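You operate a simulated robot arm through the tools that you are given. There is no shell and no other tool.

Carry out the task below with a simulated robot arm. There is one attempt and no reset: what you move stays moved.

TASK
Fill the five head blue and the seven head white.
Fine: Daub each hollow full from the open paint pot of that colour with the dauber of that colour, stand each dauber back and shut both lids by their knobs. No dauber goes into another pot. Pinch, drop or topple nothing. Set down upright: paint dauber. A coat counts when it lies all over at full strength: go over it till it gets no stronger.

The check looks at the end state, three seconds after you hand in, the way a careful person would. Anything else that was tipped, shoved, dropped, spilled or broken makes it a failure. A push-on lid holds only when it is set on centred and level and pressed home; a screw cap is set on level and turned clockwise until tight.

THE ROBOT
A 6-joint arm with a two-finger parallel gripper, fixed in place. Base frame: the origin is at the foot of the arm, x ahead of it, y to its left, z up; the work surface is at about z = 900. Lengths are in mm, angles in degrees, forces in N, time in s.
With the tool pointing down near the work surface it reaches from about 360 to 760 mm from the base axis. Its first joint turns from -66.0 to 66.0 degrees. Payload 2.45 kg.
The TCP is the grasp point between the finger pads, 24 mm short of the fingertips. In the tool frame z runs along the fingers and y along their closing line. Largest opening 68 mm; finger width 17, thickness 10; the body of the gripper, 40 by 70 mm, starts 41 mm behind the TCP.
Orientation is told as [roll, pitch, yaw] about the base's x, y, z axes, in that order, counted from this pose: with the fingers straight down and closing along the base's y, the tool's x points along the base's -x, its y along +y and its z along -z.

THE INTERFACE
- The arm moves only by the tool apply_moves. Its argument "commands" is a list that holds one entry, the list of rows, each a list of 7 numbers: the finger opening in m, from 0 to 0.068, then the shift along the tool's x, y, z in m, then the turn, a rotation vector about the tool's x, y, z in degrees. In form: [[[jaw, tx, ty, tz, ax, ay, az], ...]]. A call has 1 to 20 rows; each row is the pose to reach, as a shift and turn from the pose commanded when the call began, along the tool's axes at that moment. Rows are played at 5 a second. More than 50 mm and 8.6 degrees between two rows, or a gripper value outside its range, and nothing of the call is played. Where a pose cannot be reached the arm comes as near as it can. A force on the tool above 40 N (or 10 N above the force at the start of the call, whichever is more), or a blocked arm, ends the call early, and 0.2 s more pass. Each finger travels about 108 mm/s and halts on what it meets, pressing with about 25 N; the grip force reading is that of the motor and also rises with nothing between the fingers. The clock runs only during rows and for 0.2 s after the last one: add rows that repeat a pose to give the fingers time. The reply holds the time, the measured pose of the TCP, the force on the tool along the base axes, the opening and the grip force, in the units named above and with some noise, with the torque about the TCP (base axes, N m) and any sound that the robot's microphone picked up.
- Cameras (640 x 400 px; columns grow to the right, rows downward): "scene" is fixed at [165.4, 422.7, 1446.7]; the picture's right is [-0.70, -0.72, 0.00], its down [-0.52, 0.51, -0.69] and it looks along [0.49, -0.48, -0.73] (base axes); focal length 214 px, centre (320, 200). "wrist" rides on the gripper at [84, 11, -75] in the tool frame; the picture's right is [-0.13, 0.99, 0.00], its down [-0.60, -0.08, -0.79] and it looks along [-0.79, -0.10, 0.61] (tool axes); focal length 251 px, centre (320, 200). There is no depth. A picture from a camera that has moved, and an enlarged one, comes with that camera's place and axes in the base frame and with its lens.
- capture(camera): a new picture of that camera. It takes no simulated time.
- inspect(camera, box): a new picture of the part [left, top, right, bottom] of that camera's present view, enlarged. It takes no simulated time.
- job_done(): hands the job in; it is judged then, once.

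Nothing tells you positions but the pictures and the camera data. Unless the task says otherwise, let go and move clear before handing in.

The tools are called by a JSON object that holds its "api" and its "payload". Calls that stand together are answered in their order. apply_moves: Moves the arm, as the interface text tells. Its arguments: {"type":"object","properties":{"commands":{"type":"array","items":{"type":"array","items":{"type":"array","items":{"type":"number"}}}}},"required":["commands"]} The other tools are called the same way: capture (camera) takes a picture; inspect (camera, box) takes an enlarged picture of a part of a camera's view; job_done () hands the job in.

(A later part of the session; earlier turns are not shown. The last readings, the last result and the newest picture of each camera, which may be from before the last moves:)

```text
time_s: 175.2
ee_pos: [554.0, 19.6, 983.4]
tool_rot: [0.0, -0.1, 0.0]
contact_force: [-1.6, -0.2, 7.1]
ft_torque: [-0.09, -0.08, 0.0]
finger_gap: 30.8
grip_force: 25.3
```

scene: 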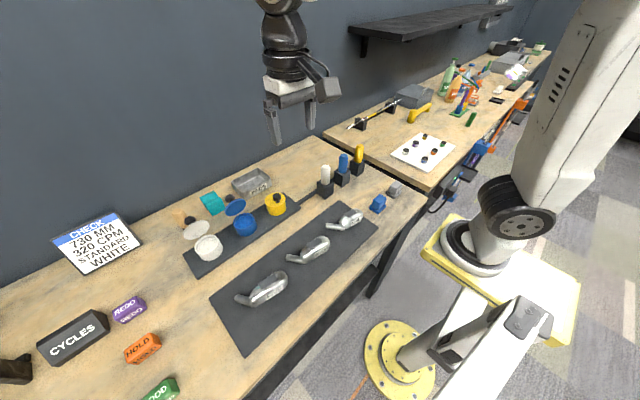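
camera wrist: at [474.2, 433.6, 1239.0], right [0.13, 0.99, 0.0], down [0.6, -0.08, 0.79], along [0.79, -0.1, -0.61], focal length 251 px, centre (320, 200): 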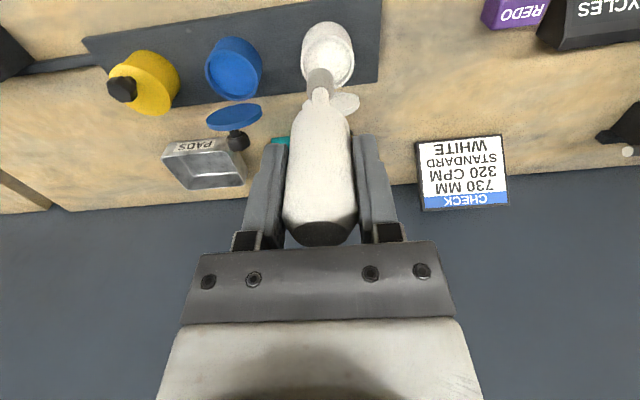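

{"api": "inspect", "payload": {"camera": "scene", "box": [310, 160, 350, 200]}}

{"api": "capture", "payload": {"camera": "wrist"}}

```text
10.00 times, centred on (330, 180) of scene
camera zoom: at [165.2, 422.7, 1446.7], right [-0.7, -0.72, 0.0], down [-0.52, 0.51, -0.69], along [0.49, -0.48, -0.72], focal length 2145 px, centre (220, 400)
```

zoom: 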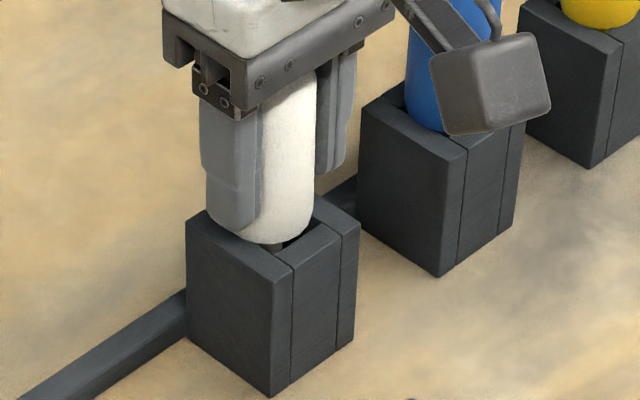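

```text
taken
camera wrist: at [469.2, 29.8, 1059.6], right [0.13, 0.99, 0.0], down [0.6, -0.08, 0.79], along [0.79, -0.1, -0.61], focal length 251 px, centre (320, 200)
```

wrist: 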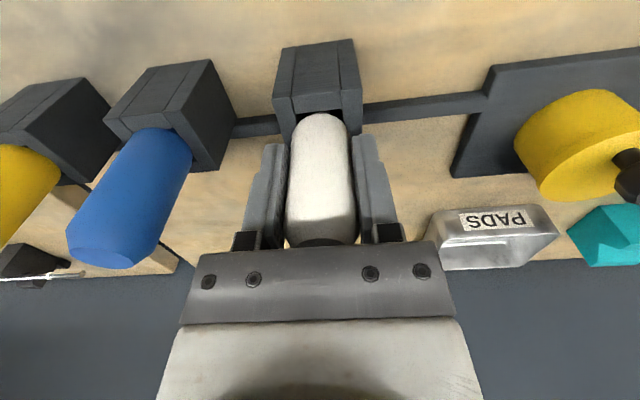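

There's still a slight gap under the handle, so I'll lower a bit more.

{"api": "apply_moves", "payload": {"commands": [[[0.02, 0.0008, 0, 0.0005, 0, 0, 0], [0.02, 0.0012, 0, 0.001, 0, 0, 0], [0.02, 0.0012, 0, 0.001, 0, 0, 0]]]}}

{"api": "inspect", "payload": {"camera": "scene", "box": [310, 160, 350, 200]}}

```text
time_s: 176.0
ee_pos: [552.5, 18.2, 984.0]
tool_rot: [0.0, -0.1, 0.0]
contact_force: [2.6, 1.4, 5.5]
ft_torque: [0.03, -0.23, 0.0]
finger_gap: 30.6
grip_force: 25.2
```

```text
10.00 times, centred on (330, 180) of scene
camera zoom: at [165.4, 422.7, 1446.7], right [-0.7, -0.72, 0.0], down [-0.52, 0.51, -0.69], along [0.49, -0.48, -0.73], focal length 2145 px, centre (220, 400)
```

zoom: 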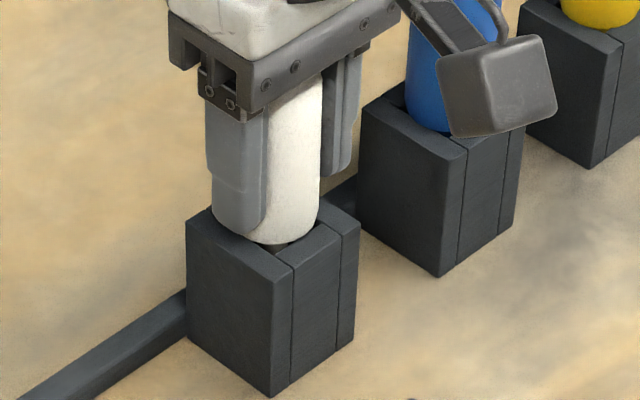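

{"api": "apply_moves", "payload": {"commands": [[[0.02, 0.0005, 0.0005, 0.0005, 0, 0, 0], [0.02, 0.0005, 0.0005, 0.0012, 0, 0, 0], [0.02, 0.0005, 0.0005, 0.0012, 0, 0, 0]]]}}

{"api": "inspect", "payload": {"camera": "scene", "box": [310, 160, 350, 200]}}

```text
time_s: 176.8
ee_pos: [552.2, 19.5, 982.9]
tool_rot: [0.1, -0.1, 0.0]
contact_force: [0.6, -3.7, 13.1]
ft_torque: [-0.03, -0.22, -0.04]
finger_gap: 30.5
grip_force: 25.1
```

```text
10.00 times, centred on (330, 180) of scene
camera zoom: at [165.2, 422.5, 1446.7], right [-0.7, -0.72, 0.0], down [-0.52, 0.51, -0.69], along [0.49, -0.48, -0.73], focal length 2145 px, centre (220, 400)
```

zoom: 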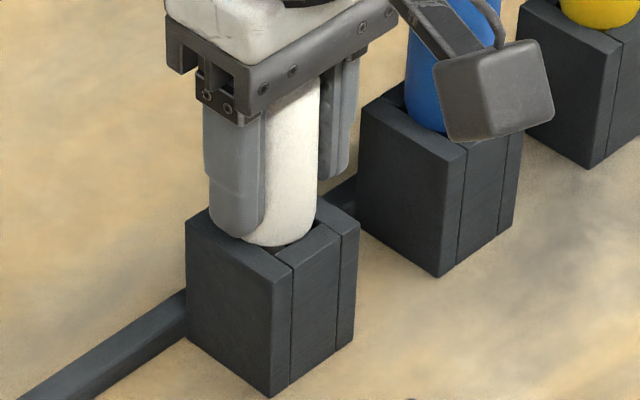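

It's firmly supported at 13 N. I'll ease off and open the fingers.

{"api": "apply_moves", "payload": {"commands": [[[0.02, 0, 0, -0.0005, 0, 0, 0], [0.036, 0, 0, -0.0005, 0, 0, 0], [0.05, 0, 0, -0.0005, 0, 0, 0], [0.068, 0, 0, -0.0005, 0, 0, 0], [0.068, 0, 0, -0.0005, 0, 0, 0]]]}}

{"api": "inspect", "payload": {"camera": "scene", "box": [310, 150, 370, 200]}}

{"api": "capture", "payload": {"camera": "wrist"}}

```text
time_s: 178.0
ee_pos: [551.2, 19.3, 983.3]
tool_rot: [0.0, 0.1, 0.0]
contact_force: [-0.2, 0.1, -0.1]
ft_torque: [0.02, -0.04, 0.02]
finger_gap: 68.3
grip_force: 0.0
```

```text
8.00 times, centred on (340, 175) of scene
camera zoom: at [165.4, 422.7, 1446.7], right [-0.7, -0.72, 0.0], down [-0.52, 0.51, -0.69], along [0.49, -0.48, -0.73], focal length 1716 px, centre (160, 400)
```

zoom: 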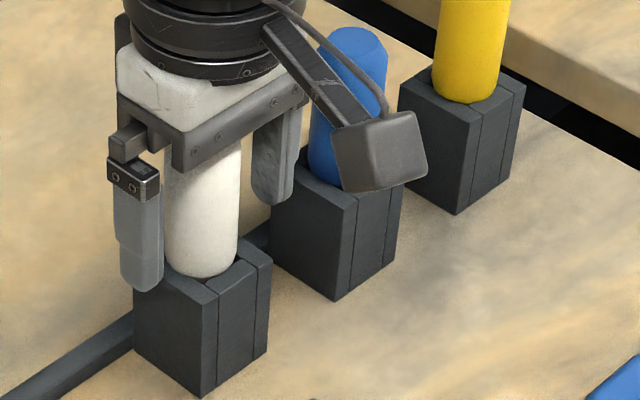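

```text
taken
camera wrist: at [467.4, 30.0, 1058.4], right [0.13, 0.99, 0.0], down [0.6, -0.08, 0.79], along [0.79, -0.1, -0.61], focal length 251 px, centre (320, 200)
```

wrist: 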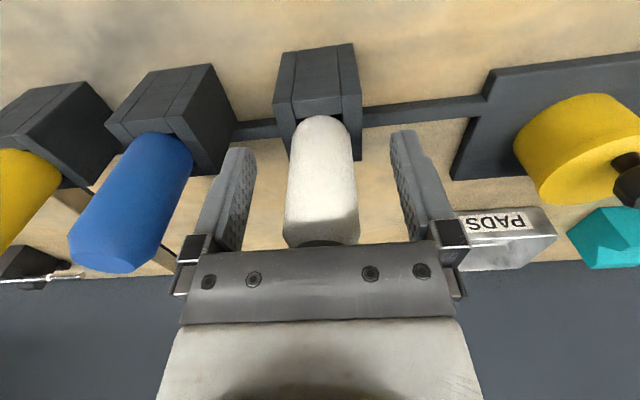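

Both daubers are back in their stands. Next come the lids, so I'll rise clear, turn the wrist 90° and get a side view of the blue lid, its hinge and its knob.

{"api": "apply_moves", "payload": {"commands": [[[0.068, 0, 0, -0.03, 0, 0, 0], [0.068, 0, 0, -0.07, 0, 0, 0], [0.068, 0, 0, -0.11, 0, 0, 0], [0.068, 0, 0, -0.137, 0, 0, 0], [0.068, -0.0045, 0.0164, -0.137, 0, 0, -8.18], [0.068, -0.009, 0.0328, -0.137, 0, 0, -16.36], [0.068, -0.0135, 0.0492, -0.137, 0, 0, -24.54], [0.068, -0.018, 0.0656, -0.137, 0, 0, -32.72], [0.068, -0.0225, 0.082, -0.137, 0, 0, -40.9], [0.068, -0.027, 0.0984, -0.137, 0, 0, -49.08], [0.068, -0.0315, 0.1148, -0.137, 0, 0, -57.26], [0.068, -0.036, 0.1312, -0.137, 0, 0, -65.44], [0.068, -0.0405, 0.1476, -0.137, 0, 0, -73.62], [0.068, -0.045, 0.164, -0.137, 0, 0, -81.8], [0.068, -0.0495, 0.1804, -0.137, 0, 0, -89.98], [0.068, -0.07, 0.205, -0.11, 0, 0, -89.98], [0.068, -0.089, 0.226, -0.085, 0, 0, -89.98], [0.068, -0.089, 0.226, -0.062, 0, 0, -89.98], [0.068, -0.089, 0.226, -0.062, 0, 0, -89.98]]]}}

{"api": "capture", "payload": {"camera": "wrist"}}

{"api": "capture", "payload": {"camera": "scene"}}

```text
time_s: 182.0
ee_pos: [639.7, 246.6, 1046.6]
tool_rot: [0.0, 0.0, 90.1]
contact_force: [-0.2, 0.0, 0.2]
ft_torque: [-0.01, 0.01, -0.03]
finger_gap: 68.2
grip_force: 0.0
```

```text
taken
camera wrist: at [627.5, 161.7, 1121.9], right [-0.99, 0.13, 0.0], down [0.08, 0.6, 0.79], along [0.1, 0.79, -0.61], focal length 251 px, centre (320, 200)
```

wrist: 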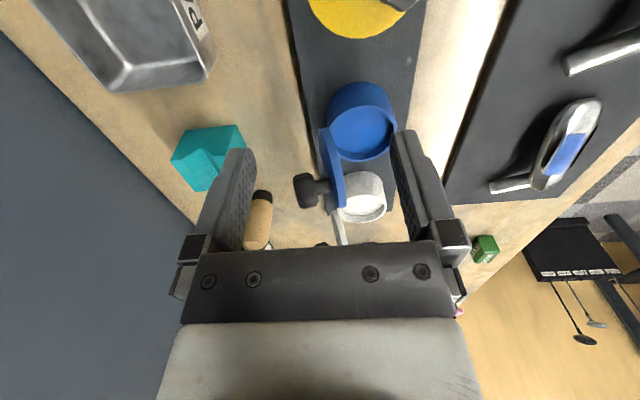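

```text
taken
```

scene: 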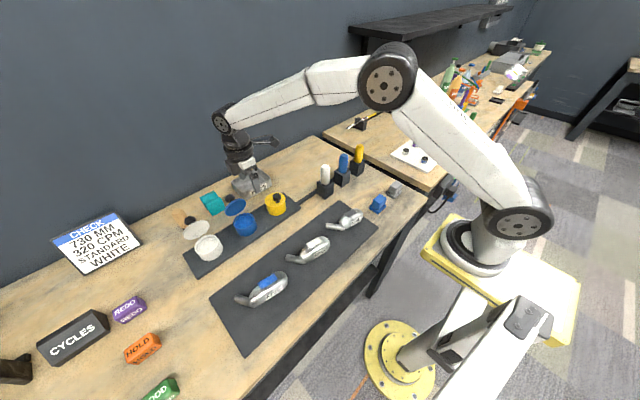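

Side view works. I'll zoom in on the lid profile.

{"api": "inspect", "payload": {"camera": "wrist", "box": [280, 70, 420, 250]}}

{"api": "inspect", "payload": {"camera": "scene", "box": [175, 180, 300, 270]}}

```text
2.22 times, centred on (350, 160) of wrist
camera zoom: at [627.5, 161.7, 1121.9], right [-0.99, 0.13, 0.0], down [0.08, 0.6, 0.79], along [0.1, 0.79, -0.61], focal length 559 px, centre (253, 289)
```

zoom: 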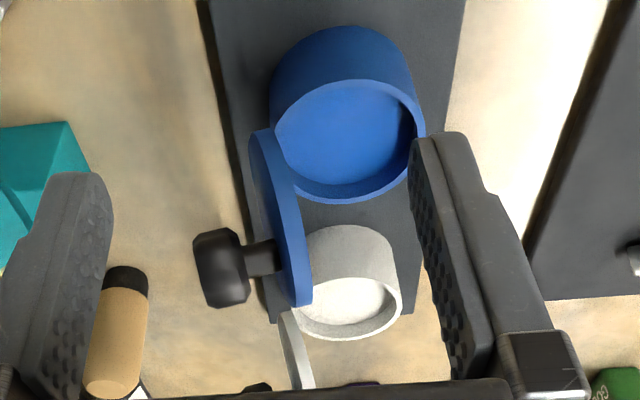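

```text
4.44 times, centred on (238, 225) of scene
camera zoom: at [165.4, 422.7, 1446.7], right [-0.7, -0.72, 0.0], down [-0.52, 0.51, -0.69], along [0.49, -0.48, -0.73], focal length 953 px, centre (687, 89)
```

zoom: 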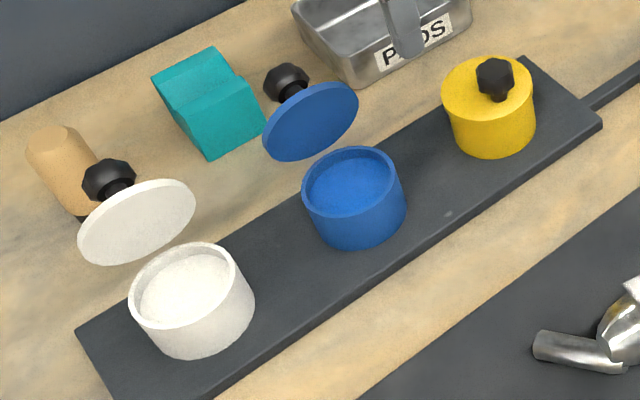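

The side view is clear. The blue lid leans at about 98° on a hinge near (640, 946), with the knob centre near (658, 311, 996). I'll unwind the wrist, then pitch the tool so I can reach over the lid and take the knob.

{"api": "apply_moves", "payload": {"commands": [[[0.068, 0, 0, -0.04, 0, 0, 0], [0.068, 0, 0, -0.08, 0, 0, 0], [0.068, -0.00585, 0.0091, -0.08, 0, 0, 8.18], [0.068, -0.0117, 0.0182, -0.08, 0, 0, 16.36], [0.068, -0.01755, 0.0273, -0.08, 0, 0, 24.54], [0.068, -0.0234, 0.0364, -0.08, 0, 0, 32.72], [0.068, -0.02925, 0.0455, -0.08, 0, 0, 40.9], [0.068, -0.0351, 0.0546, -0.08, 0, 0, 49.08], [0.068, -0.04095, 0.0637, -0.08, 0, 0, 57.26], [0.068, -0.0468, 0.0728, -0.08, 0, 0, 65.44], [0.068, -0.05265, 0.0819, -0.08, 0, 0, 73.62], [0.068, -0.0585, 0.091, -0.08, 0, 0, 81.8], [0.068, -0.0644, 0.1, -0.08, 0, 0, 89.98], [0.068, -0.0644, 0.1, -0.08, 0, 0, 89.98]]]}}

```text
time_s: 185.0
ee_pos: [543.3, 310.9, 1124.8]
tool_rot: [0.0, 0.1, -0.1]
contact_force: [-0.2, 0.1, -0.4]
ft_torque: [0.02, -0.01, 0.02]
finger_gap: 67.8
grip_force: 0.1
```

{"api": "apply_moves", "payload": {"commands": [[[0.068, -0.009, 0, 0.005, 0, -6.67, 0], [0.068, -0.02, 0, 0.012, 0, -13.33, 0], [0.068, -0.033, 0, 0.024, 0, -20, 0], [0.068, -0.045, 0, 0.036, 0, -26.67, 0], [0.068, -0.055, 0, 0.05, 0, -33.33, 0], [0.068, -0.062, 0, 0.065, 0, -40, 0], [0.068, -0.062, 0, 0.065, 0, -40, 0], [0.068, -0.062, 0, 0.065, 0, -40, 0]]]}}

{"api": "capture", "payload": {"camera": "wrist"}}

{"api": "inspect", "payload": {"camera": "scene", "box": [180, 140, 300, 250]}}

```text
time_s: 186.8
ee_pos: [603.9, 311.4, 1061.5]
tool_rot: [0.0, -40.0, 0.0]
contact_force: [0.8, 0.5, 1.9]
ft_torque: [-0.05, 0.01, -0.01]
finger_gap: 68.1
grip_force: 0.0
```

```text
taken
camera wrist: at [490.0, 321.7, 1063.8], right [0.1, 0.99, 0.08], down [-0.05, -0.08, 1.0], along [0.99, -0.1, 0.04], focal length 251 px, centre (320, 200)
```

wrist: 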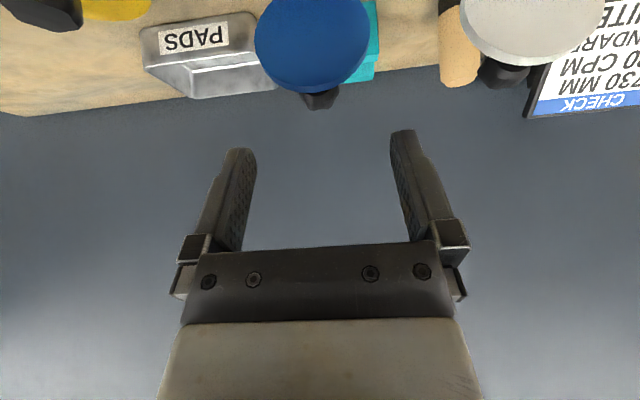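

```text
3.64 times, centred on (240, 195) of scene
camera zoom: at [165.4, 422.7, 1446.7], right [-0.7, -0.72, 0.0], down [-0.52, 0.51, -0.69], along [0.49, -0.48, -0.73], focal length 780 px, centre (611, 218)
```

zoom: 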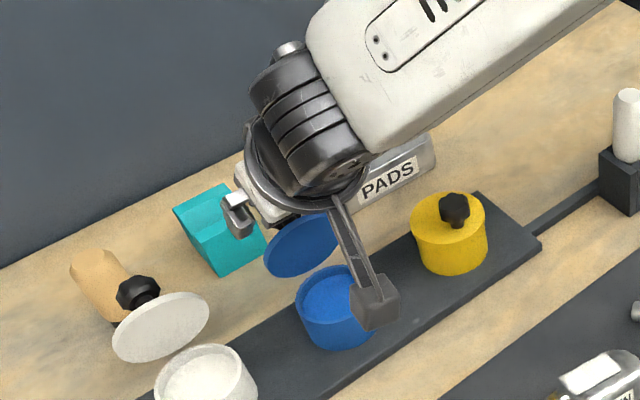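

The tool is pitched and the knob is just visible beyond the lid edge at y≈309.5. I'll slide along the finger axis over the lid, straddling the knob.

{"api": "apply_moves", "payload": {"commands": [[[0.068, 0, -0.0015, 0.02, 0, 0, 0], [0.068, 0, -0.0015, 0.04, 0, 0, 0], [0.068, 0, -0.0015, 0.055, 0, 0, 0], [0.068, 0, -0.0015, 0.055, 0, 0, 0]]]}}

{"api": "capture", "payload": {"camera": "wrist"}}

{"api": "inspect", "payload": {"camera": "scene", "box": [190, 160, 290, 250]}}

```text
time_s: 187.8
ee_pos: [640.9, 311.3, 1018.5]
tool_rot: [-0.1, -40.0, -0.1]
contact_force: [0.0, 0.5, 1.0]
ft_torque: [-0.01, -0.01, -0.03]
finger_gap: 67.7
grip_force: 0.1
```

```text
taken
camera wrist: at [526.9, 321.8, 1022.4], right [0.1, 0.99, 0.08], down [-0.05, -0.08, 1.0], along [0.99, -0.1, 0.04], focal length 251 px, centre (320, 200)
```

wrist: 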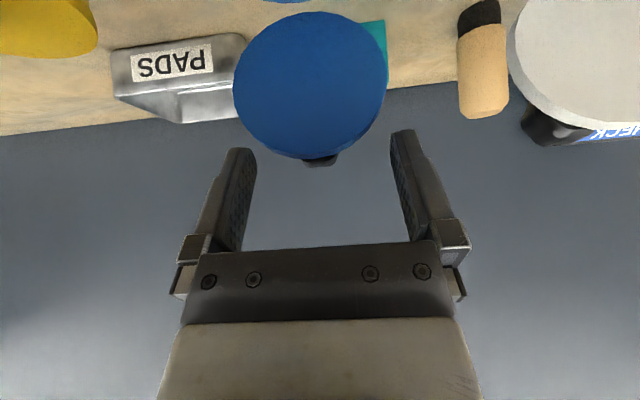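

```text
4.44 times, centred on (240, 205) of scene
camera zoom: at [165.4, 422.7, 1446.7], right [-0.7, -0.72, 0.0], down [-0.52, 0.51, -0.69], along [0.49, -0.48, -0.73], focal length 953 px, centre (676, 178)
```

zoom: 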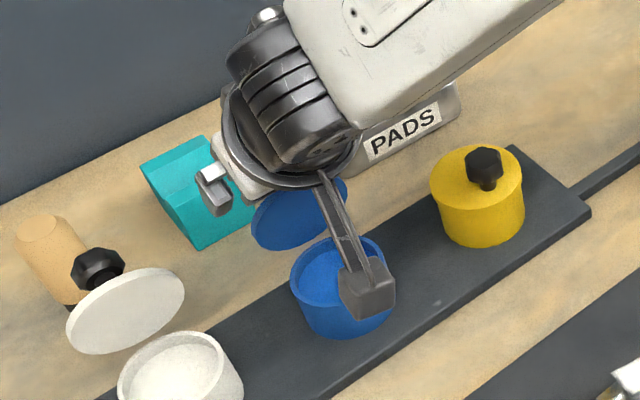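

{"api": "apply_moves", "payload": {"commands": [[[0.068, 0, -0.0005, 0.01, 0, 0, 0], [0.068, 0, -0.0005, 0.017, 0, 0, 0], [0.068, 0, -0.0005, 0.017, 0, 0, 0]]]}}

{"api": "capture", "payload": {"camera": "wrist"}}

{"api": "inspect", "payload": {"camera": "scene", "box": [190, 160, 290, 250]}}

```text
time_s: 188.6
ee_pos: [649.9, 310.4, 1005.2]
tool_rot: [0.0, -40.0, 0.0]
contact_force: [-0.3, 0.0, 0.1]
ft_torque: [0.0, -0.01, -0.01]
finger_gap: 67.9
grip_force: 0.0
```

```text
taken
camera wrist: at [536.6, 319.6, 1009.3], right [0.1, 0.99, 0.08], down [-0.05, -0.08, 1.0], along [0.99, -0.1, 0.04], focal length 251 px, centre (320, 200)
```

wrist: 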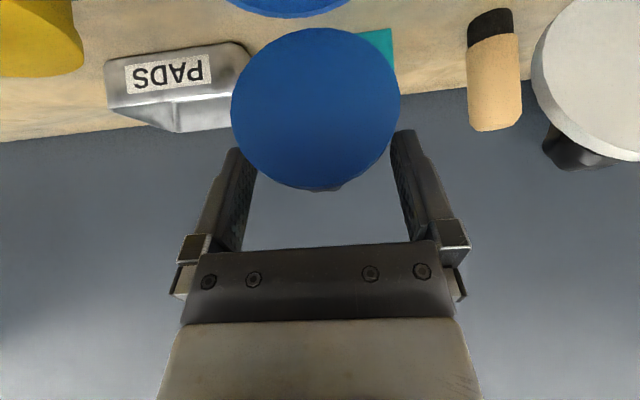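

```text
4.44 times, centred on (240, 205) of scene
camera zoom: at [165.4, 422.7, 1446.7], right [-0.7, -0.72, 0.0], down [-0.52, 0.51, -0.69], along [0.49, -0.48, -0.73], focal length 953 px, centre (676, 178)
```

zoom: 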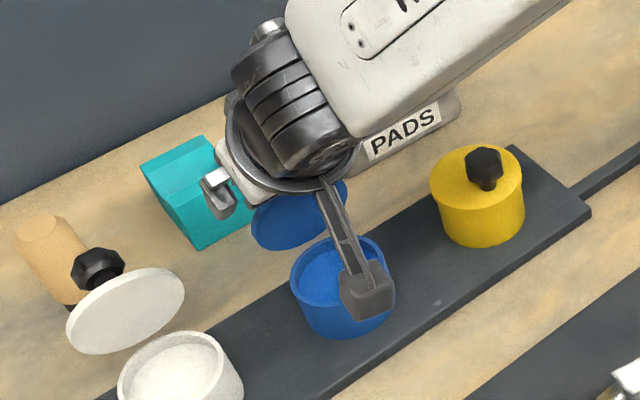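

The fingers are around the knob behind the lid. I'll close gently on it.

{"api": "apply_moves", "payload": {"commands": [[[0.05, 0, 0, 0, 0, 0, 0], [0.036, 0, 0, 0, 0, 0, 0], [0.026, 0, 0, 0, 0, 0, 0], [0.015, 0, 0, 0, 0, 0, 0], [0.015, 0, 0, 0, 0, 0, 0]]]}}

{"api": "capture", "payload": {"camera": "wrist"}}

```text
time_s: 189.8
ee_pos: [649.7, 310.0, 1006.8]
tool_rot: [0.1, -40.0, 0.0]
contact_force: [1.2, 7.9, -2.0]
ft_torque: [0.05, -0.07, 0.01]
finger_gap: 25.0
grip_force: 41.1
```

```text
taken
camera wrist: at [536.3, 320.4, 1009.3], right [0.1, 0.99, 0.08], down [-0.05, -0.08, 1.0], along [0.99, -0.1, 0.04], focal length 251 px, centre (320, 200)
```

wrist: 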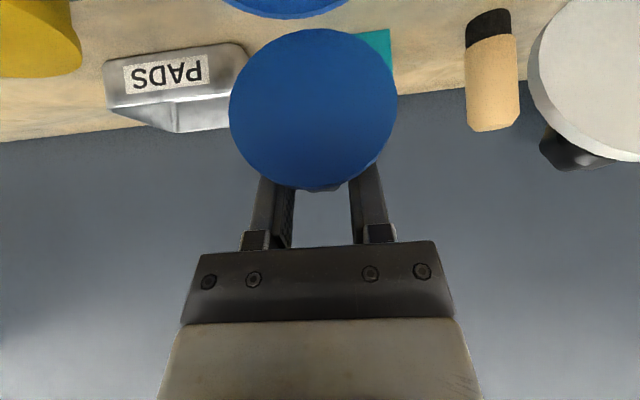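

The knob is gripped at 25 mm. I'll relieve the small side load and start turning the lid about its hinge, checking forces as I go.

{"api": "apply_moves", "payload": {"commands": [[[0.015, 0, 0.0008, 0, 0, 0, 0], [0.015, 0.0028, 0.0008, -0.0038, 0, 0, 0], [0.015, 0.0055, 0.0008, -0.0076, 0, 0, 0], [0.015, 0.0055, 0.0008, -0.0076, 0, 0, 0]]]}}

{"api": "capture", "payload": {"camera": "wrist"}}

```text
time_s: 190.8
ee_pos: [642.4, 309.6, 1007.3]
tool_rot: [0.1, -40.2, 0.0]
contact_force: [19.4, 12.7, -7.0]
ft_torque: [0.09, -1.2, 0.03]
finger_gap: 25.1
grip_force: 40.3
```

```text
taken
camera wrist: at [528.4, 320.4, 1010.9], right [0.1, 0.99, 0.08], down [-0.05, -0.08, 1.0], along [0.99, -0.1, 0.04], focal length 251 px, centre (320, 200)
```

wrist: 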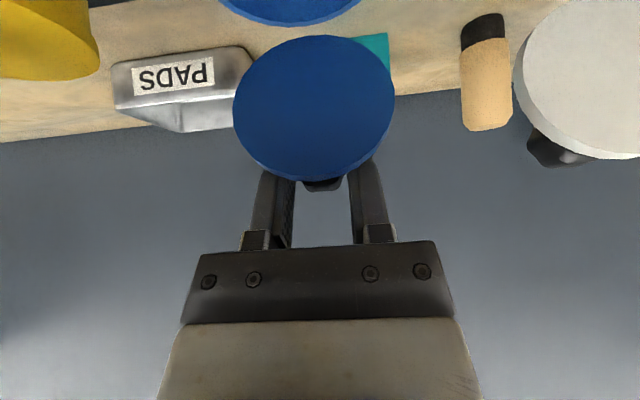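

The pads hold the knob quite firmly (about 1 Nm of twist), so I shouldn't force a full swing in this grip. I'll check whether the pot has moved.

{"api": "inspect", "payload": {"camera": "scene", "box": [190, 160, 290, 250]}}

```text
4.44 times, centred on (240, 205) of scene
camera zoom: at [166.1, 423.1, 1446.4], right [-0.7, -0.72, 0.0], down [-0.52, 0.51, -0.69], along [0.49, -0.48, -0.73], focal length 953 px, centre (676, 178)
```

zoom: 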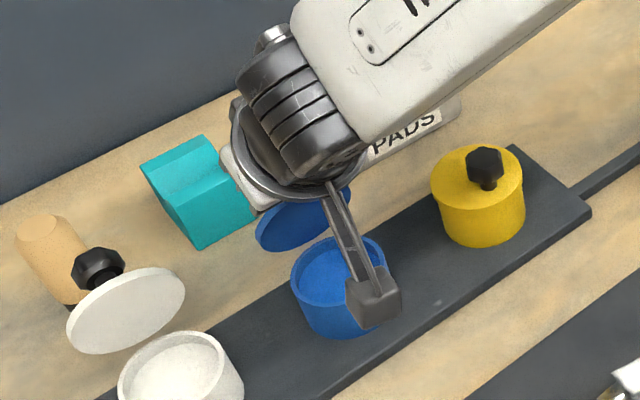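

The pot hasn't moved. I'll relax the grip slightly to see whether the lid stays where it is.

{"api": "apply_moves", "payload": {"commands": [[[0.027, 0, 0, 0, 0, 0, 0], [0.029, 0, 0, 0, 0, 0, 0], [0.029, 0, 0, 0, 0, 0, 0]]]}}

{"api": "capture", "payload": {"camera": "wrist"}}

```text
time_s: 191.6
ee_pos: [641.8, 308.6, 1006.5]
tool_rot: [0.0, -40.0, 0.0]
contact_force: [-0.5, 0.5, 0.1]
ft_torque: [-0.01, -0.02, -0.01]
finger_gap: 29.2
grip_force: 0.1
```

```text
taken
camera wrist: at [527.4, 319.6, 1010.5], right [0.1, 0.99, 0.08], down [-0.05, -0.08, 1.0], along [0.99, -0.1, 0.04], focal length 251 px, centre (320, 200)
```

wrist: 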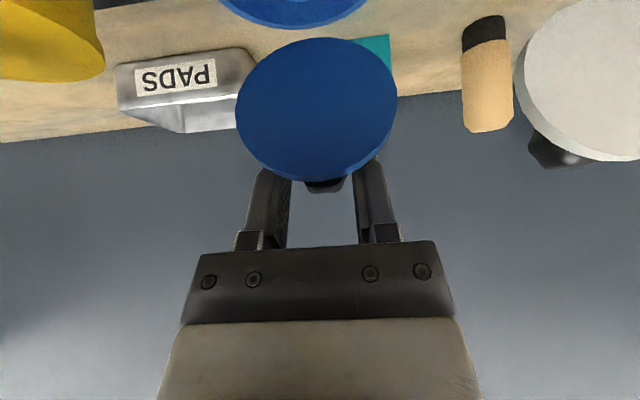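

The lid stays put when released, so the hinge has friction. I'll try a much lighter grip by commanding the jaw only just under the knob width.

{"api": "apply_moves", "payload": {"commands": [[[0.026, 0, 0.0005, 0, 0, 0, 0], [0.025, 0, 0.0005, 0, 0, 0, 0], [0.0247, 0, 0.0005, 0, 0, 0, 0], [0.0247, 0, 0.0005, 0, 0, 0, 0], [0.0247, 0, 0.0005, 0, 0, 0, 0]]]}}

```text
time_s: 192.8
ee_pos: [642.4, 310.5, 1006.9]
tool_rot: [0.0, -40.0, 0.1]
contact_force: [-1.0, 2.3, 0.3]
ft_torque: [0.01, 0.05, 0.03]
finger_gap: 26.4
grip_force: 1.4
```

The grip scales with the jaw setting. I'll use a modest squeeze and continue the swing in small arcs.

{"api": "apply_moves", "payload": {"commands": [[[0.021, 0, 0, 0, 0, 0, 0], [0.021, 0, 0, 0, 0, 0, 0], [0.021, 0, 0, 0, 0, 0, 0]]]}}

```text
time_s: 193.6
ee_pos: [641.5, 310.6, 1007.3]
tool_rot: [0.0, -40.0, 0.0]
contact_force: [0.2, 4.4, -1.5]
ft_torque: [0.03, -0.03, 0.06]
finger_gap: 24.6
grip_force: 40.2
```

{"api": "apply_moves", "payload": {"commands": [[[0.0245, 0, 0, 0, 0, 0, 0], [0.0243, 0, 0, 0, 0, 0, 0], [0.0243, 0, 0, 0, 0, 0, 0]]]}}

```text
time_s: 194.4
ee_pos: [640.6, 309.8, 1007.4]
tool_rot: [0.0, -40.0, 0.0]
contact_force: [0.5, 2.6, -0.6]
ft_torque: [0.02, 0.01, -0.01]
finger_gap: 26.6
grip_force: 1.4
```

{"api": "apply_moves", "payload": {"commands": [[[0.0235, 0, 0, 0, 0, 0, 0], [0.0228, 0, 0, 0, 0, 0, 0], [0.0228, 0, 0, 0, 0, 0, 0]]]}}

```text
time_s: 195.2
ee_pos: [641.8, 309.4, 1006.7]
tool_rot: [0.1, -40.0, -0.1]
contact_force: [0.7, 4.2, -2.0]
ft_torque: [0.03, -0.01, 0.0]
finger_gap: 24.8
grip_force: 40.5
```

Grip force is effectively all-or-nothing, so I'll push the knob instead. I'll release, back off, close the fingers and come down behind the knob to push it over from the back.

{"api": "apply_moves", "payload": {"commands": [[[0.045, 0, 0, 0, 0, 0, 0], [0.068, 0, 0, 0, 0, 0, 0], [0.068, 0, 0, 0, 0, 0, 0], [0.068, 0, 0, -0.03, 0, 0, 0], [0.068, 0, 0, -0.062, 0, 0, 0], [0.03, 0, 0, -0.062, 0, 0, 0], [0.0, 0, 0, -0.062, 0, 0, 0], [0.0, 0, 0, -0.062, 0, 0, 0], [0.0, -0.014, 0, -0.052, 0, 0, 0], [0.0, -0.0273, 0, -0.0428, 0, 0, 0], [0.0, -0.0273, 0, -0.0428, 0, 0, 0]]]}}

{"api": "capture", "payload": {"camera": "wrist"}}

{"api": "inspect", "payload": {"camera": "scene", "box": [190, 150, 290, 250]}}

```text
time_s: 197.6
ee_pos: [634.0, 309.8, 1058.8]
tool_rot: [0.0, -39.9, 0.0]
contact_force: [0.4, 0.3, -0.1]
ft_torque: [0.01, -0.03, -0.04]
finger_gap: 0.0
grip_force: 23.9
```

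```text
taken
camera wrist: at [520.8, 321.2, 1062.2], right [0.1, 0.99, 0.08], down [-0.05, -0.08, 1.0], along [0.99, -0.1, 0.04], focal length 251 px, centre (320, 200)
```

wrist: 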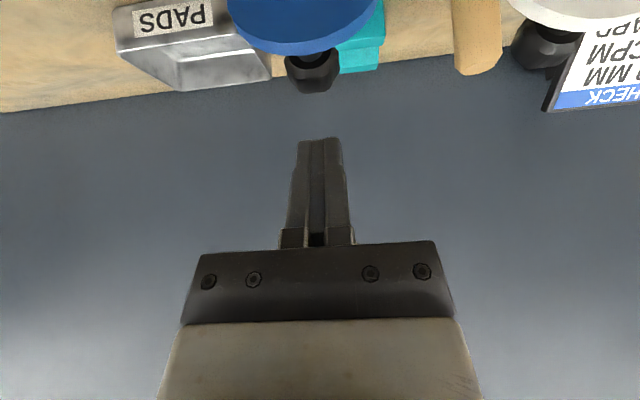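

```text
4.00 times, centred on (240, 200) of scene
camera zoom: at [165.4, 422.7, 1446.7], right [-0.7, -0.72, 0.0], down [-0.52, 0.51, -0.69], along [0.49, -0.48, -0.73], focal length 858 px, centre (640, 200)
```

zoom: 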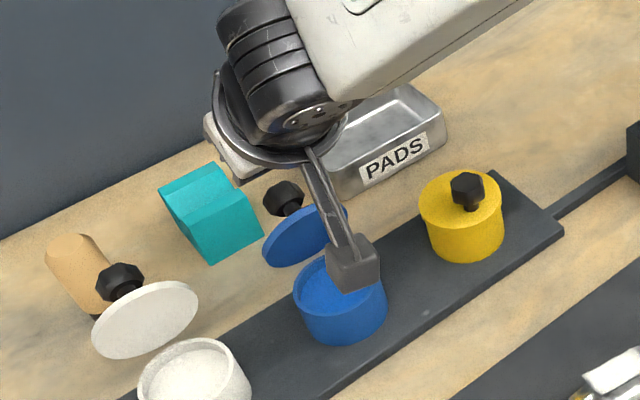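

{"api": "apply_moves", "payload": {"commands": [[[0.0, -0.001, -0.0005, 0.015, 0, 0, 0], [0.0, -0.001, -0.0005, 0.03, 0, 0, 0], [0.0, -0.001, -0.0005, 0.0449, 0, 0, 0], [0.0, -0.001, -0.0005, 0.0449, 0, 0, 0]]]}}

{"api": "capture", "payload": {"camera": "wrist"}}

{"api": "inspect", "payload": {"camera": "scene", "box": [190, 150, 290, 250]}}

```text
time_s: 198.6
ee_pos: [664.9, 309.0, 1022.2]
tool_rot: [0.0, -40.1, 0.0]
contact_force: [-0.2, -0.3, -0.2]
ft_torque: [-0.01, 0.03, 0.0]
finger_gap: 0.1
grip_force: 24.2
```

```text
taken
camera wrist: at [549.8, 321.2, 1026.1], right [0.1, 0.99, 0.08], down [-0.05, -0.08, 1.0], along [0.99, -0.1, 0.04], focal length 251 px, centre (320, 200)
```

wrist: 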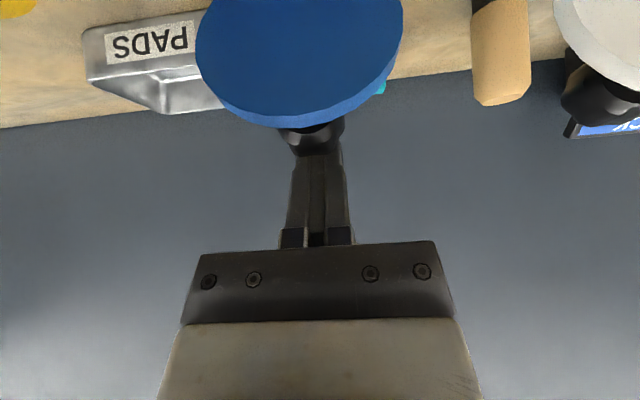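

```text
4.00 times, centred on (240, 200) of scene
camera zoom: at [165.4, 422.7, 1446.7], right [-0.7, -0.72, 0.0], down [-0.52, 0.51, -0.69], along [0.49, -0.48, -0.73], focal length 858 px, centre (640, 200)
```

zoom: 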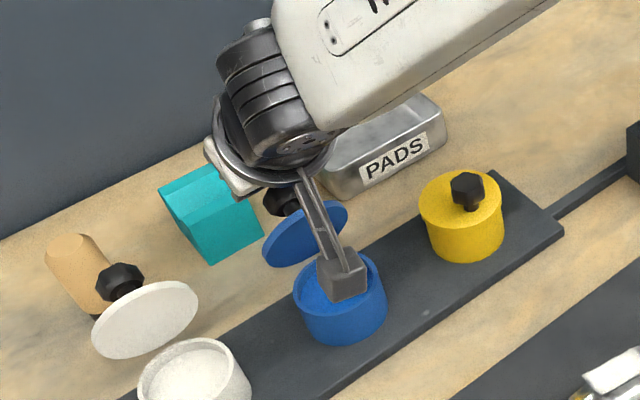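

The closed fingertips are behind the knob. I'll push it over in small steps.

{"api": "apply_moves", "payload": {"commands": [[[0.0, 0.003, 0, 0, 0, 0, 0], [0.0, 0.006, 0, -0.001, 0, 0, 0], [0.0, 0.0092, 0, -0.0058, 0, 0, 0], [0.0, 0.0134, 0, -0.0117, 0, 0, 0], [0.0, 0.0134, 0, -0.0117, 0, 0, 0]]]}}

{"api": "capture", "payload": {"camera": "wrist"}}

{"api": "inspect", "payload": {"camera": "scene", "box": [190, 150, 290, 250]}}

```text
time_s: 199.8
ee_pos: [646.1, 309.6, 1025.5]
tool_rot: [0.1, -40.0, 0.0]
contact_force: [0.8, 0.2, 0.2]
ft_torque: [0.03, 0.04, -0.03]
finger_gap: 0.1
grip_force: 24.0
```

```text
taken
camera wrist: at [532.2, 319.7, 1028.2], right [0.1, 0.99, 0.08], down [-0.05, -0.08, 1.0], along [0.99, -0.1, 0.04], focal length 251 px, centre (320, 200)
```

wrist: 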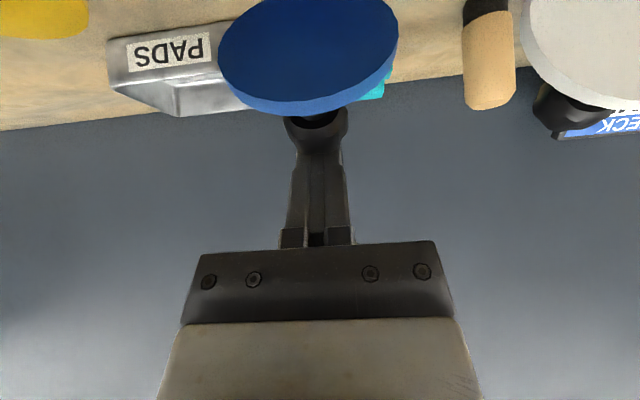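

```text
4.00 times, centred on (240, 200) of scene
camera zoom: at [165.4, 422.7, 1446.7], right [-0.7, -0.72, 0.0], down [-0.52, 0.51, -0.69], along [0.49, -0.48, -0.73], focal length 858 px, centre (640, 200)
```

zoom: 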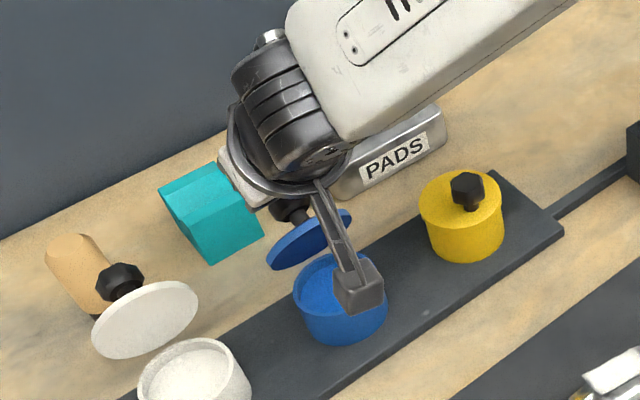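

The lid follows with under 1 N, so I'll continue.

{"api": "apply_moves", "payload": {"commands": [[[0.0, 0.0055, 0, -0.0062, 0, 0, 0], [0.0, 0.0113, 0, -0.0124, 0, 0, 0], [0.0, 0.018, 0, -0.0172, 0, 0, 0], [0.0, 0.0242, 0, -0.0217, 0, 0, 0], [0.0, 0.0242, 0, -0.0217, 0, 0, 0]]]}}

{"api": "capture", "payload": {"camera": "wrist"}}

{"api": "inspect", "payload": {"camera": "scene", "box": [190, 150, 290, 250]}}

```text
time_s: 201.0
ee_pos: [614.2, 311.4, 1025.1]
tool_rot: [-0.1, -39.9, 0.0]
contact_force: [-0.1, 0.3, 0.1]
ft_torque: [0.0, -0.01, 0.0]
finger_gap: 0.5
grip_force: 23.5
```

```text
taken
camera wrist: at [499.8, 320.9, 1029.2], right [0.1, 0.99, 0.08], down [-0.05, -0.08, 1.0], along [0.99, -0.1, 0.04], focal length 251 px, centre (320, 200)
```

wrist: 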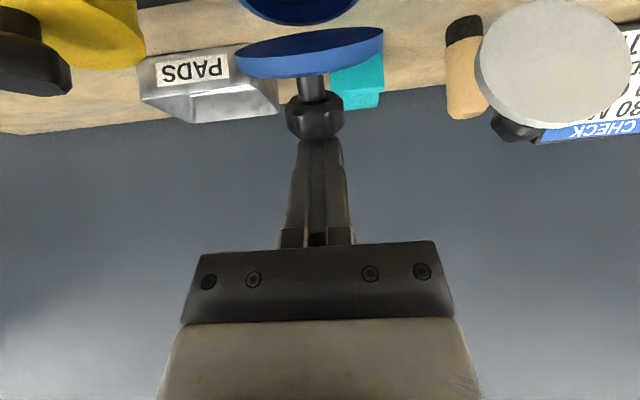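

```text
4.00 times, centred on (240, 200) of scene
camera zoom: at [165.4, 422.7, 1446.7], right [-0.7, -0.72, 0.0], down [-0.52, 0.51, -0.69], along [0.49, -0.48, -0.73], focal length 858 px, centre (640, 200)
```

zoom: 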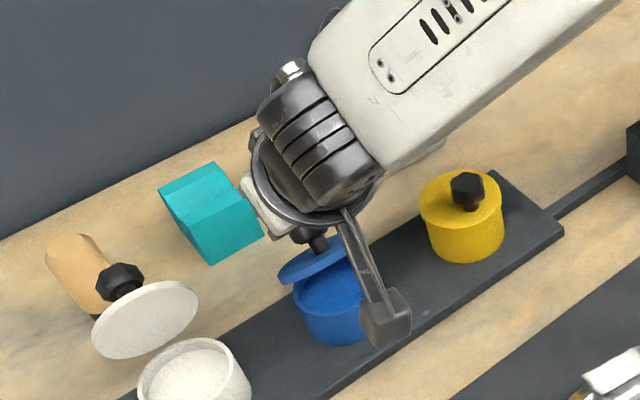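

Working well, the lid is more than halfway closed. I'll continue to about 170°.

{"api": "apply_moves", "payload": {"commands": [[[0.0, 0.005, 0, -0.0018, 0, 0, 0], [0.0, 0.01, 0, -0.003, 0, 0, 0], [0.0, 0.0146, 0, -0.0038, 0, 0, 0], [0.0, 0.0195, 0, -0.004, 0, 0, 0], [0.0, 0.0244, 0, -0.004, 0, 0, 0], [0.0, 0.0244, 0, -0.004, 0, 0, 0]]]}}

{"api": "capture", "payload": {"camera": "wrist"}}

{"api": "inspect", "payload": {"camera": "scene", "box": [190, 150, 290, 250]}}

```text
time_s: 202.4
ee_pos: [592.6, 311.0, 1012.2]
tool_rot: [0.0, -40.0, 0.0]
contact_force: [-0.3, -0.9, 0.3]
ft_torque: [0.0, 0.0, -0.01]
finger_gap: 0.1
grip_force: 23.3
```

```text
taken
camera wrist: at [478.3, 320.6, 1014.9], right [0.1, 0.99, 0.08], down [-0.05, -0.08, 1.0], along [0.99, -0.1, 0.04], focal length 251 px, centre (320, 200)
```

wrist: 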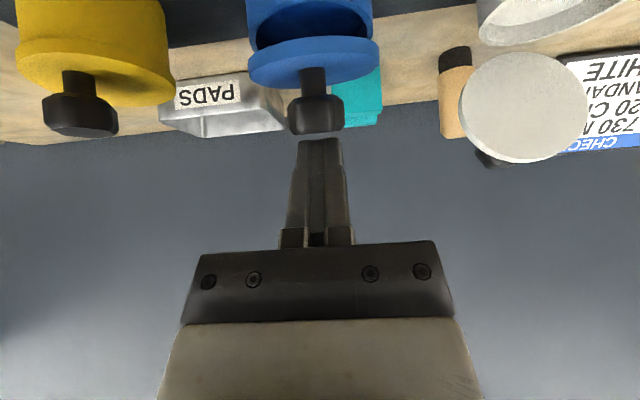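

```text
4.00 times, centred on (240, 200) of scene
camera zoom: at [165.4, 422.7, 1446.7], right [-0.7, -0.72, 0.0], down [-0.52, 0.51, -0.69], along [0.49, -0.48, -0.73], focal length 858 px, centre (640, 200)
```

zoom: 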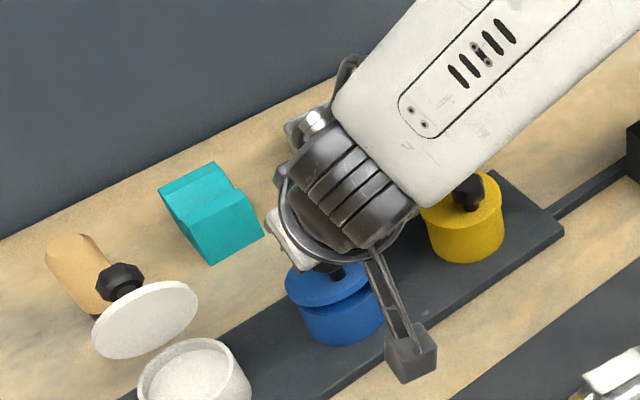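

Almost shut. I'll continue down to bring it level.

{"api": "apply_moves", "payload": {"commands": [[[0.0, 0.004, 0, 0.0003, 0, 0, 0], [0.0, 0.007, 0, 0.0008, 0, 0, 0], [0.0, 0.01, 0, 0.0013, 0, 0, 0], [0.0, 0.01, 0, 0.0013, 0, 0, 0]]]}}

{"api": "capture", "payload": {"camera": "wrist"}}

{"api": "inspect", "payload": {"camera": "scene", "box": [190, 150, 290, 250]}}

```text
time_s: 203.4
ee_pos: [586.2, 309.7, 1006.0]
tool_rot: [0.0, -40.0, 0.0]
contact_force: [0.0, 0.3, -0.2]
ft_torque: [-0.01, -0.01, 0.03]
finger_gap: 0.0
grip_force: 23.6
```

```text
taken
camera wrist: at [472.4, 319.6, 1008.7], right [0.1, 0.99, 0.08], down [-0.05, -0.08, 1.0], along [0.99, -0.1, 0.04], focal length 251 px, centre (320, 200)
```

wrist: 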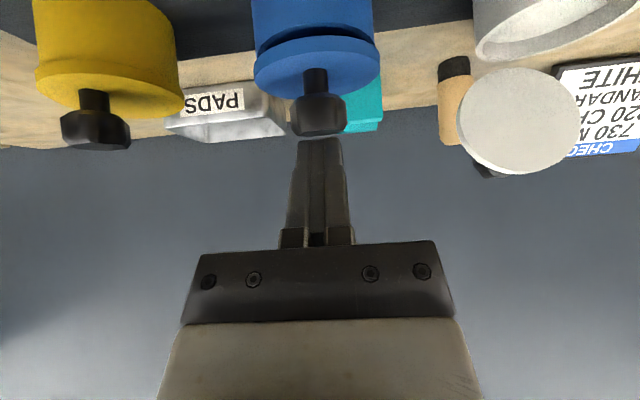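

```text
4.00 times, centred on (240, 200) of scene
camera zoom: at [165.4, 422.7, 1446.7], right [-0.7, -0.72, 0.0], down [-0.52, 0.51, -0.69], along [0.49, -0.48, -0.73], focal length 858 px, centre (640, 200)
```

zoom: 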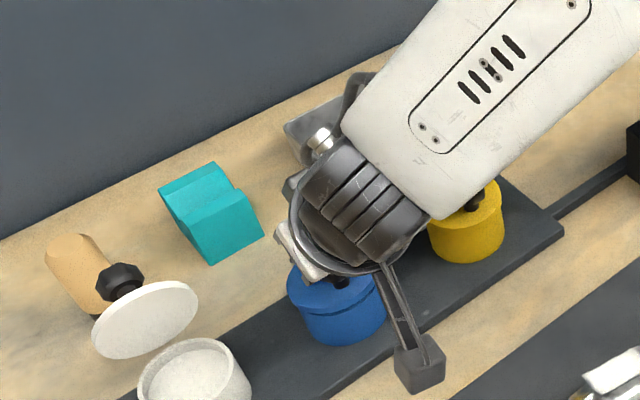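

Nearly closed. I'll press straight down in small steps, watching the force.

{"api": "apply_moves", "payload": {"commands": [[[0.0, 0.0013, 0, 0.0015, 0, 0, 0], [0.0, 0.0026, 0, 0.0031, 0, 0, 0], [0.0, 0.0039, 0, 0.0046, 0, 0, 0], [0.0, 0.0039, 0, 0.0046, 0, 0, 0]]]}}

{"api": "inspect", "payload": {"camera": "wrist", "box": [240, 0, 400, 150]}}

```text
time_s: 204.4
ee_pos: [586.3, 309.6, 1001.9]
tool_rot: [0.1, -40.0, -0.1]
contact_force: [-0.3, -1.6, 8.0]
ft_torque: [-0.06, -0.06, -0.13]
finger_gap: 0.0
grip_force: 23.5
```

```text
2.67 times, centred on (320, 75) of wrist
camera zoom: at [472.2, 320.3, 1003.7], right [0.1, 0.99, 0.08], down [-0.05, -0.08, 1.0], along [0.99, -0.1, 0.04], focal length 670 px, centre (320, 533)
```

zoom: 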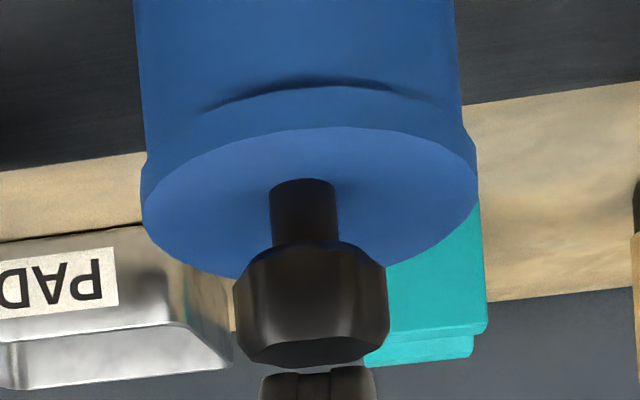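

{"api": "apply_moves", "payload": {"commands": [[[0.0, 0.0006, 0, 0.0008, 0, 0, 0], [0.0, 0.0013, 0, 0.0015, 0, 0, 0], [0.0, 0.0013, 0, 0.0015, 0, 0, 0]]]}}

{"api": "inspect", "payload": {"camera": "wrist", "box": [240, 0, 400, 150]}}

```text
time_s: 205.2
ee_pos: [586.0, 309.8, 1000.1]
tool_rot: [0.2, -40.2, -0.1]
contact_force: [-9.5, -8.1, 29.1]
ft_torque: [-0.2, -0.05, -0.12]
finger_gap: 0.0
grip_force: 23.8
```

```text
2.67 times, centred on (320, 75) of wrist
camera zoom: at [471.9, 320.2, 1002.9], right [0.1, 0.99, 0.08], down [-0.05, -0.08, 1.0], along [0.99, -0.1, 0.04], focal length 670 px, centre (320, 533)
```

zoom: 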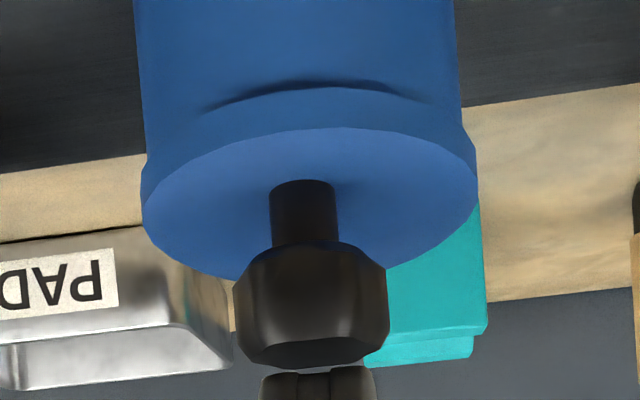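

It's firm at 29 N. I'll back off and inspect how the lid sits compared with the shut yellow pot.

{"api": "apply_moves", "payload": {"commands": [[[0.0, -0.003, 0, -0.005, 0, 0, 0], [0.0, -0.01, 0, -0.03, 0, 0, 0], [0.0, -0.02, -0.02, -0.06, 0, 0, 0], [0.0, -0.03, -0.05, -0.08, 0, 0, 0], [0.0, -0.03, -0.05, -0.08, 0, 0, 0]]]}}

{"api": "capture", "payload": {"camera": "wrist"}}

{"api": "inspect", "payload": {"camera": "scene", "box": [215, 180, 305, 250]}}

```text
time_s: 206.4
ee_pos: [560.4, 259.3, 1079.8]
tool_rot: [0.0, -40.1, -0.1]
contact_force: [0.4, -0.4, 0.3]
ft_torque: [0.02, -0.03, 0.01]
finger_gap: 0.0
grip_force: 23.3
```

```text
taken
camera wrist: at [445.5, 269.2, 1082.3], right [0.1, 0.99, 0.08], down [-0.05, -0.08, 1.0], along [0.99, -0.1, 0.04], focal length 251 px, centre (320, 200)
```

wrist: 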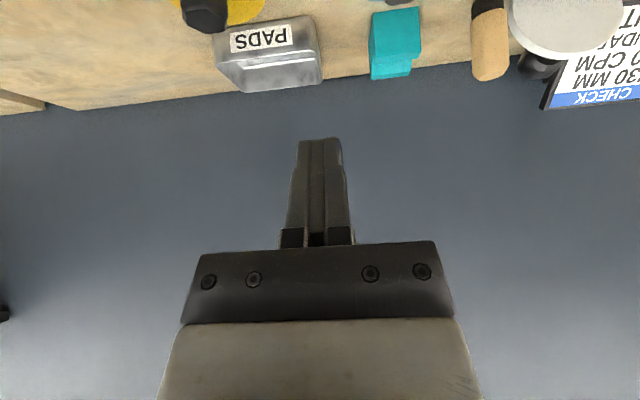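

```text
5.71 times, centred on (260, 215) of scene
camera zoom: at [165.4, 422.6, 1446.7], right [-0.7, -0.72, 0.0], down [-0.52, 0.51, -0.69], along [0.49, -0.48, -0.73], focal length 1226 px, centre (663, 114)
```

zoom: 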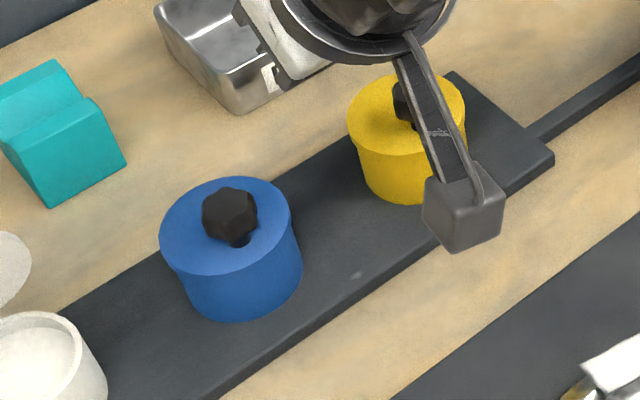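

{"api": "apply_moves", "payload": {"commands": [[[0.0, 0.019, -0.002, 0.0175, 0, 0, 0], [0.0, 0.038, -0.004, 0.035, 0, 0, 0], [0.0, 0.0572, -0.006, 0.0526, 0, 0, 0], [0.0, 0.0572, -0.006, 0.0526, 0, 0, 0]]]}}

{"api": "capture", "payload": {"camera": "wrist"}}

{"api": "inspect", "payload": {"camera": "wrist", "box": [330, 0, 490, 100]}}

{"api": "inspect", "payload": {"camera": "wrist", "box": [130, 0, 290, 100]}}

```text
time_s: 207.4
ee_pos: [546.9, 254.6, 999.8]
tool_rot: [-0.1, -40.1, 0.1]
contact_force: [0.2, 0.4, -0.5]
ft_torque: [-0.01, 0.04, -0.02]
finger_gap: 0.0
grip_force: 23.8
```

```text
taken
camera wrist: at [432.9, 265.0, 1004.2], right [0.1, 0.99, 0.08], down [-0.05, -0.08, 1.0], along [0.99, -0.1, 0.04], focal length 251 px, centre (320, 200)
```

wrist: 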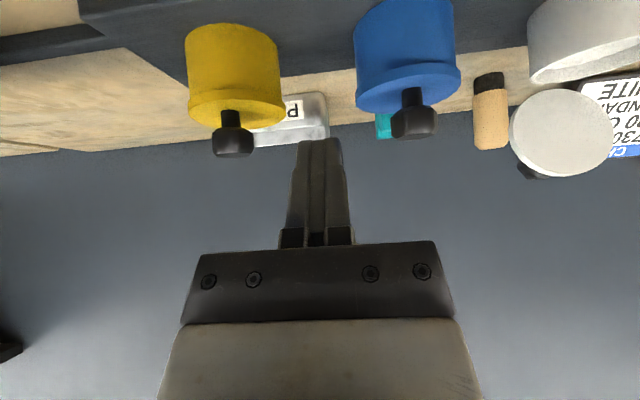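

```text
4.00 times, centred on (410, 50) of wrist
camera zoom: at [432.9, 265.0, 1004.2], right [0.1, 0.99, 0.08], down [-0.05, -0.08, 1.0], along [0.99, -0.1, 0.04], focal length 1006 px, centre (-40, 800)
```

zoom: 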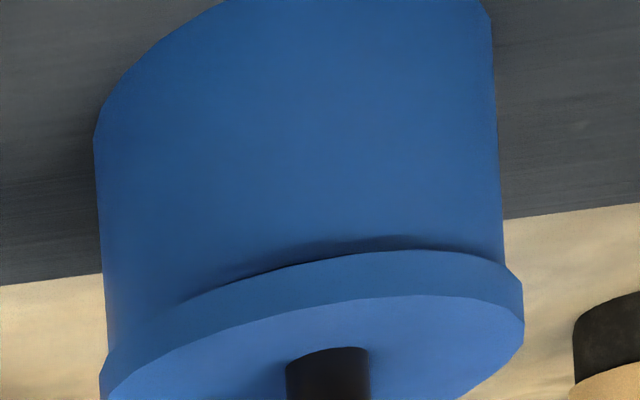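

```text
4.00 times, centred on (210, 50) of wrist
camera zoom: at [432.9, 265.0, 1004.2], right [0.1, 0.99, 0.08], down [-0.05, -0.08, 1.0], along [0.99, -0.1, 0.04], focal length 1006 px, centre (760, 800)
```

zoom: 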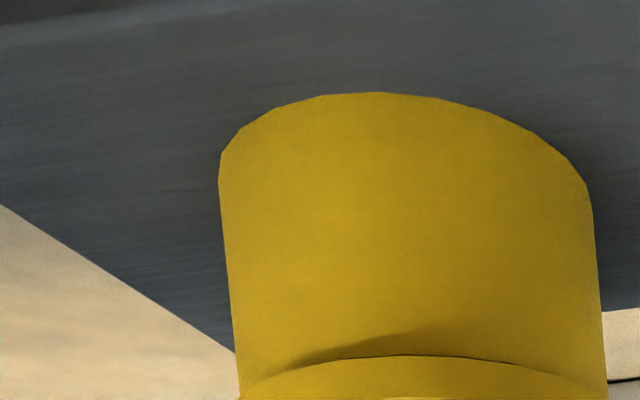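

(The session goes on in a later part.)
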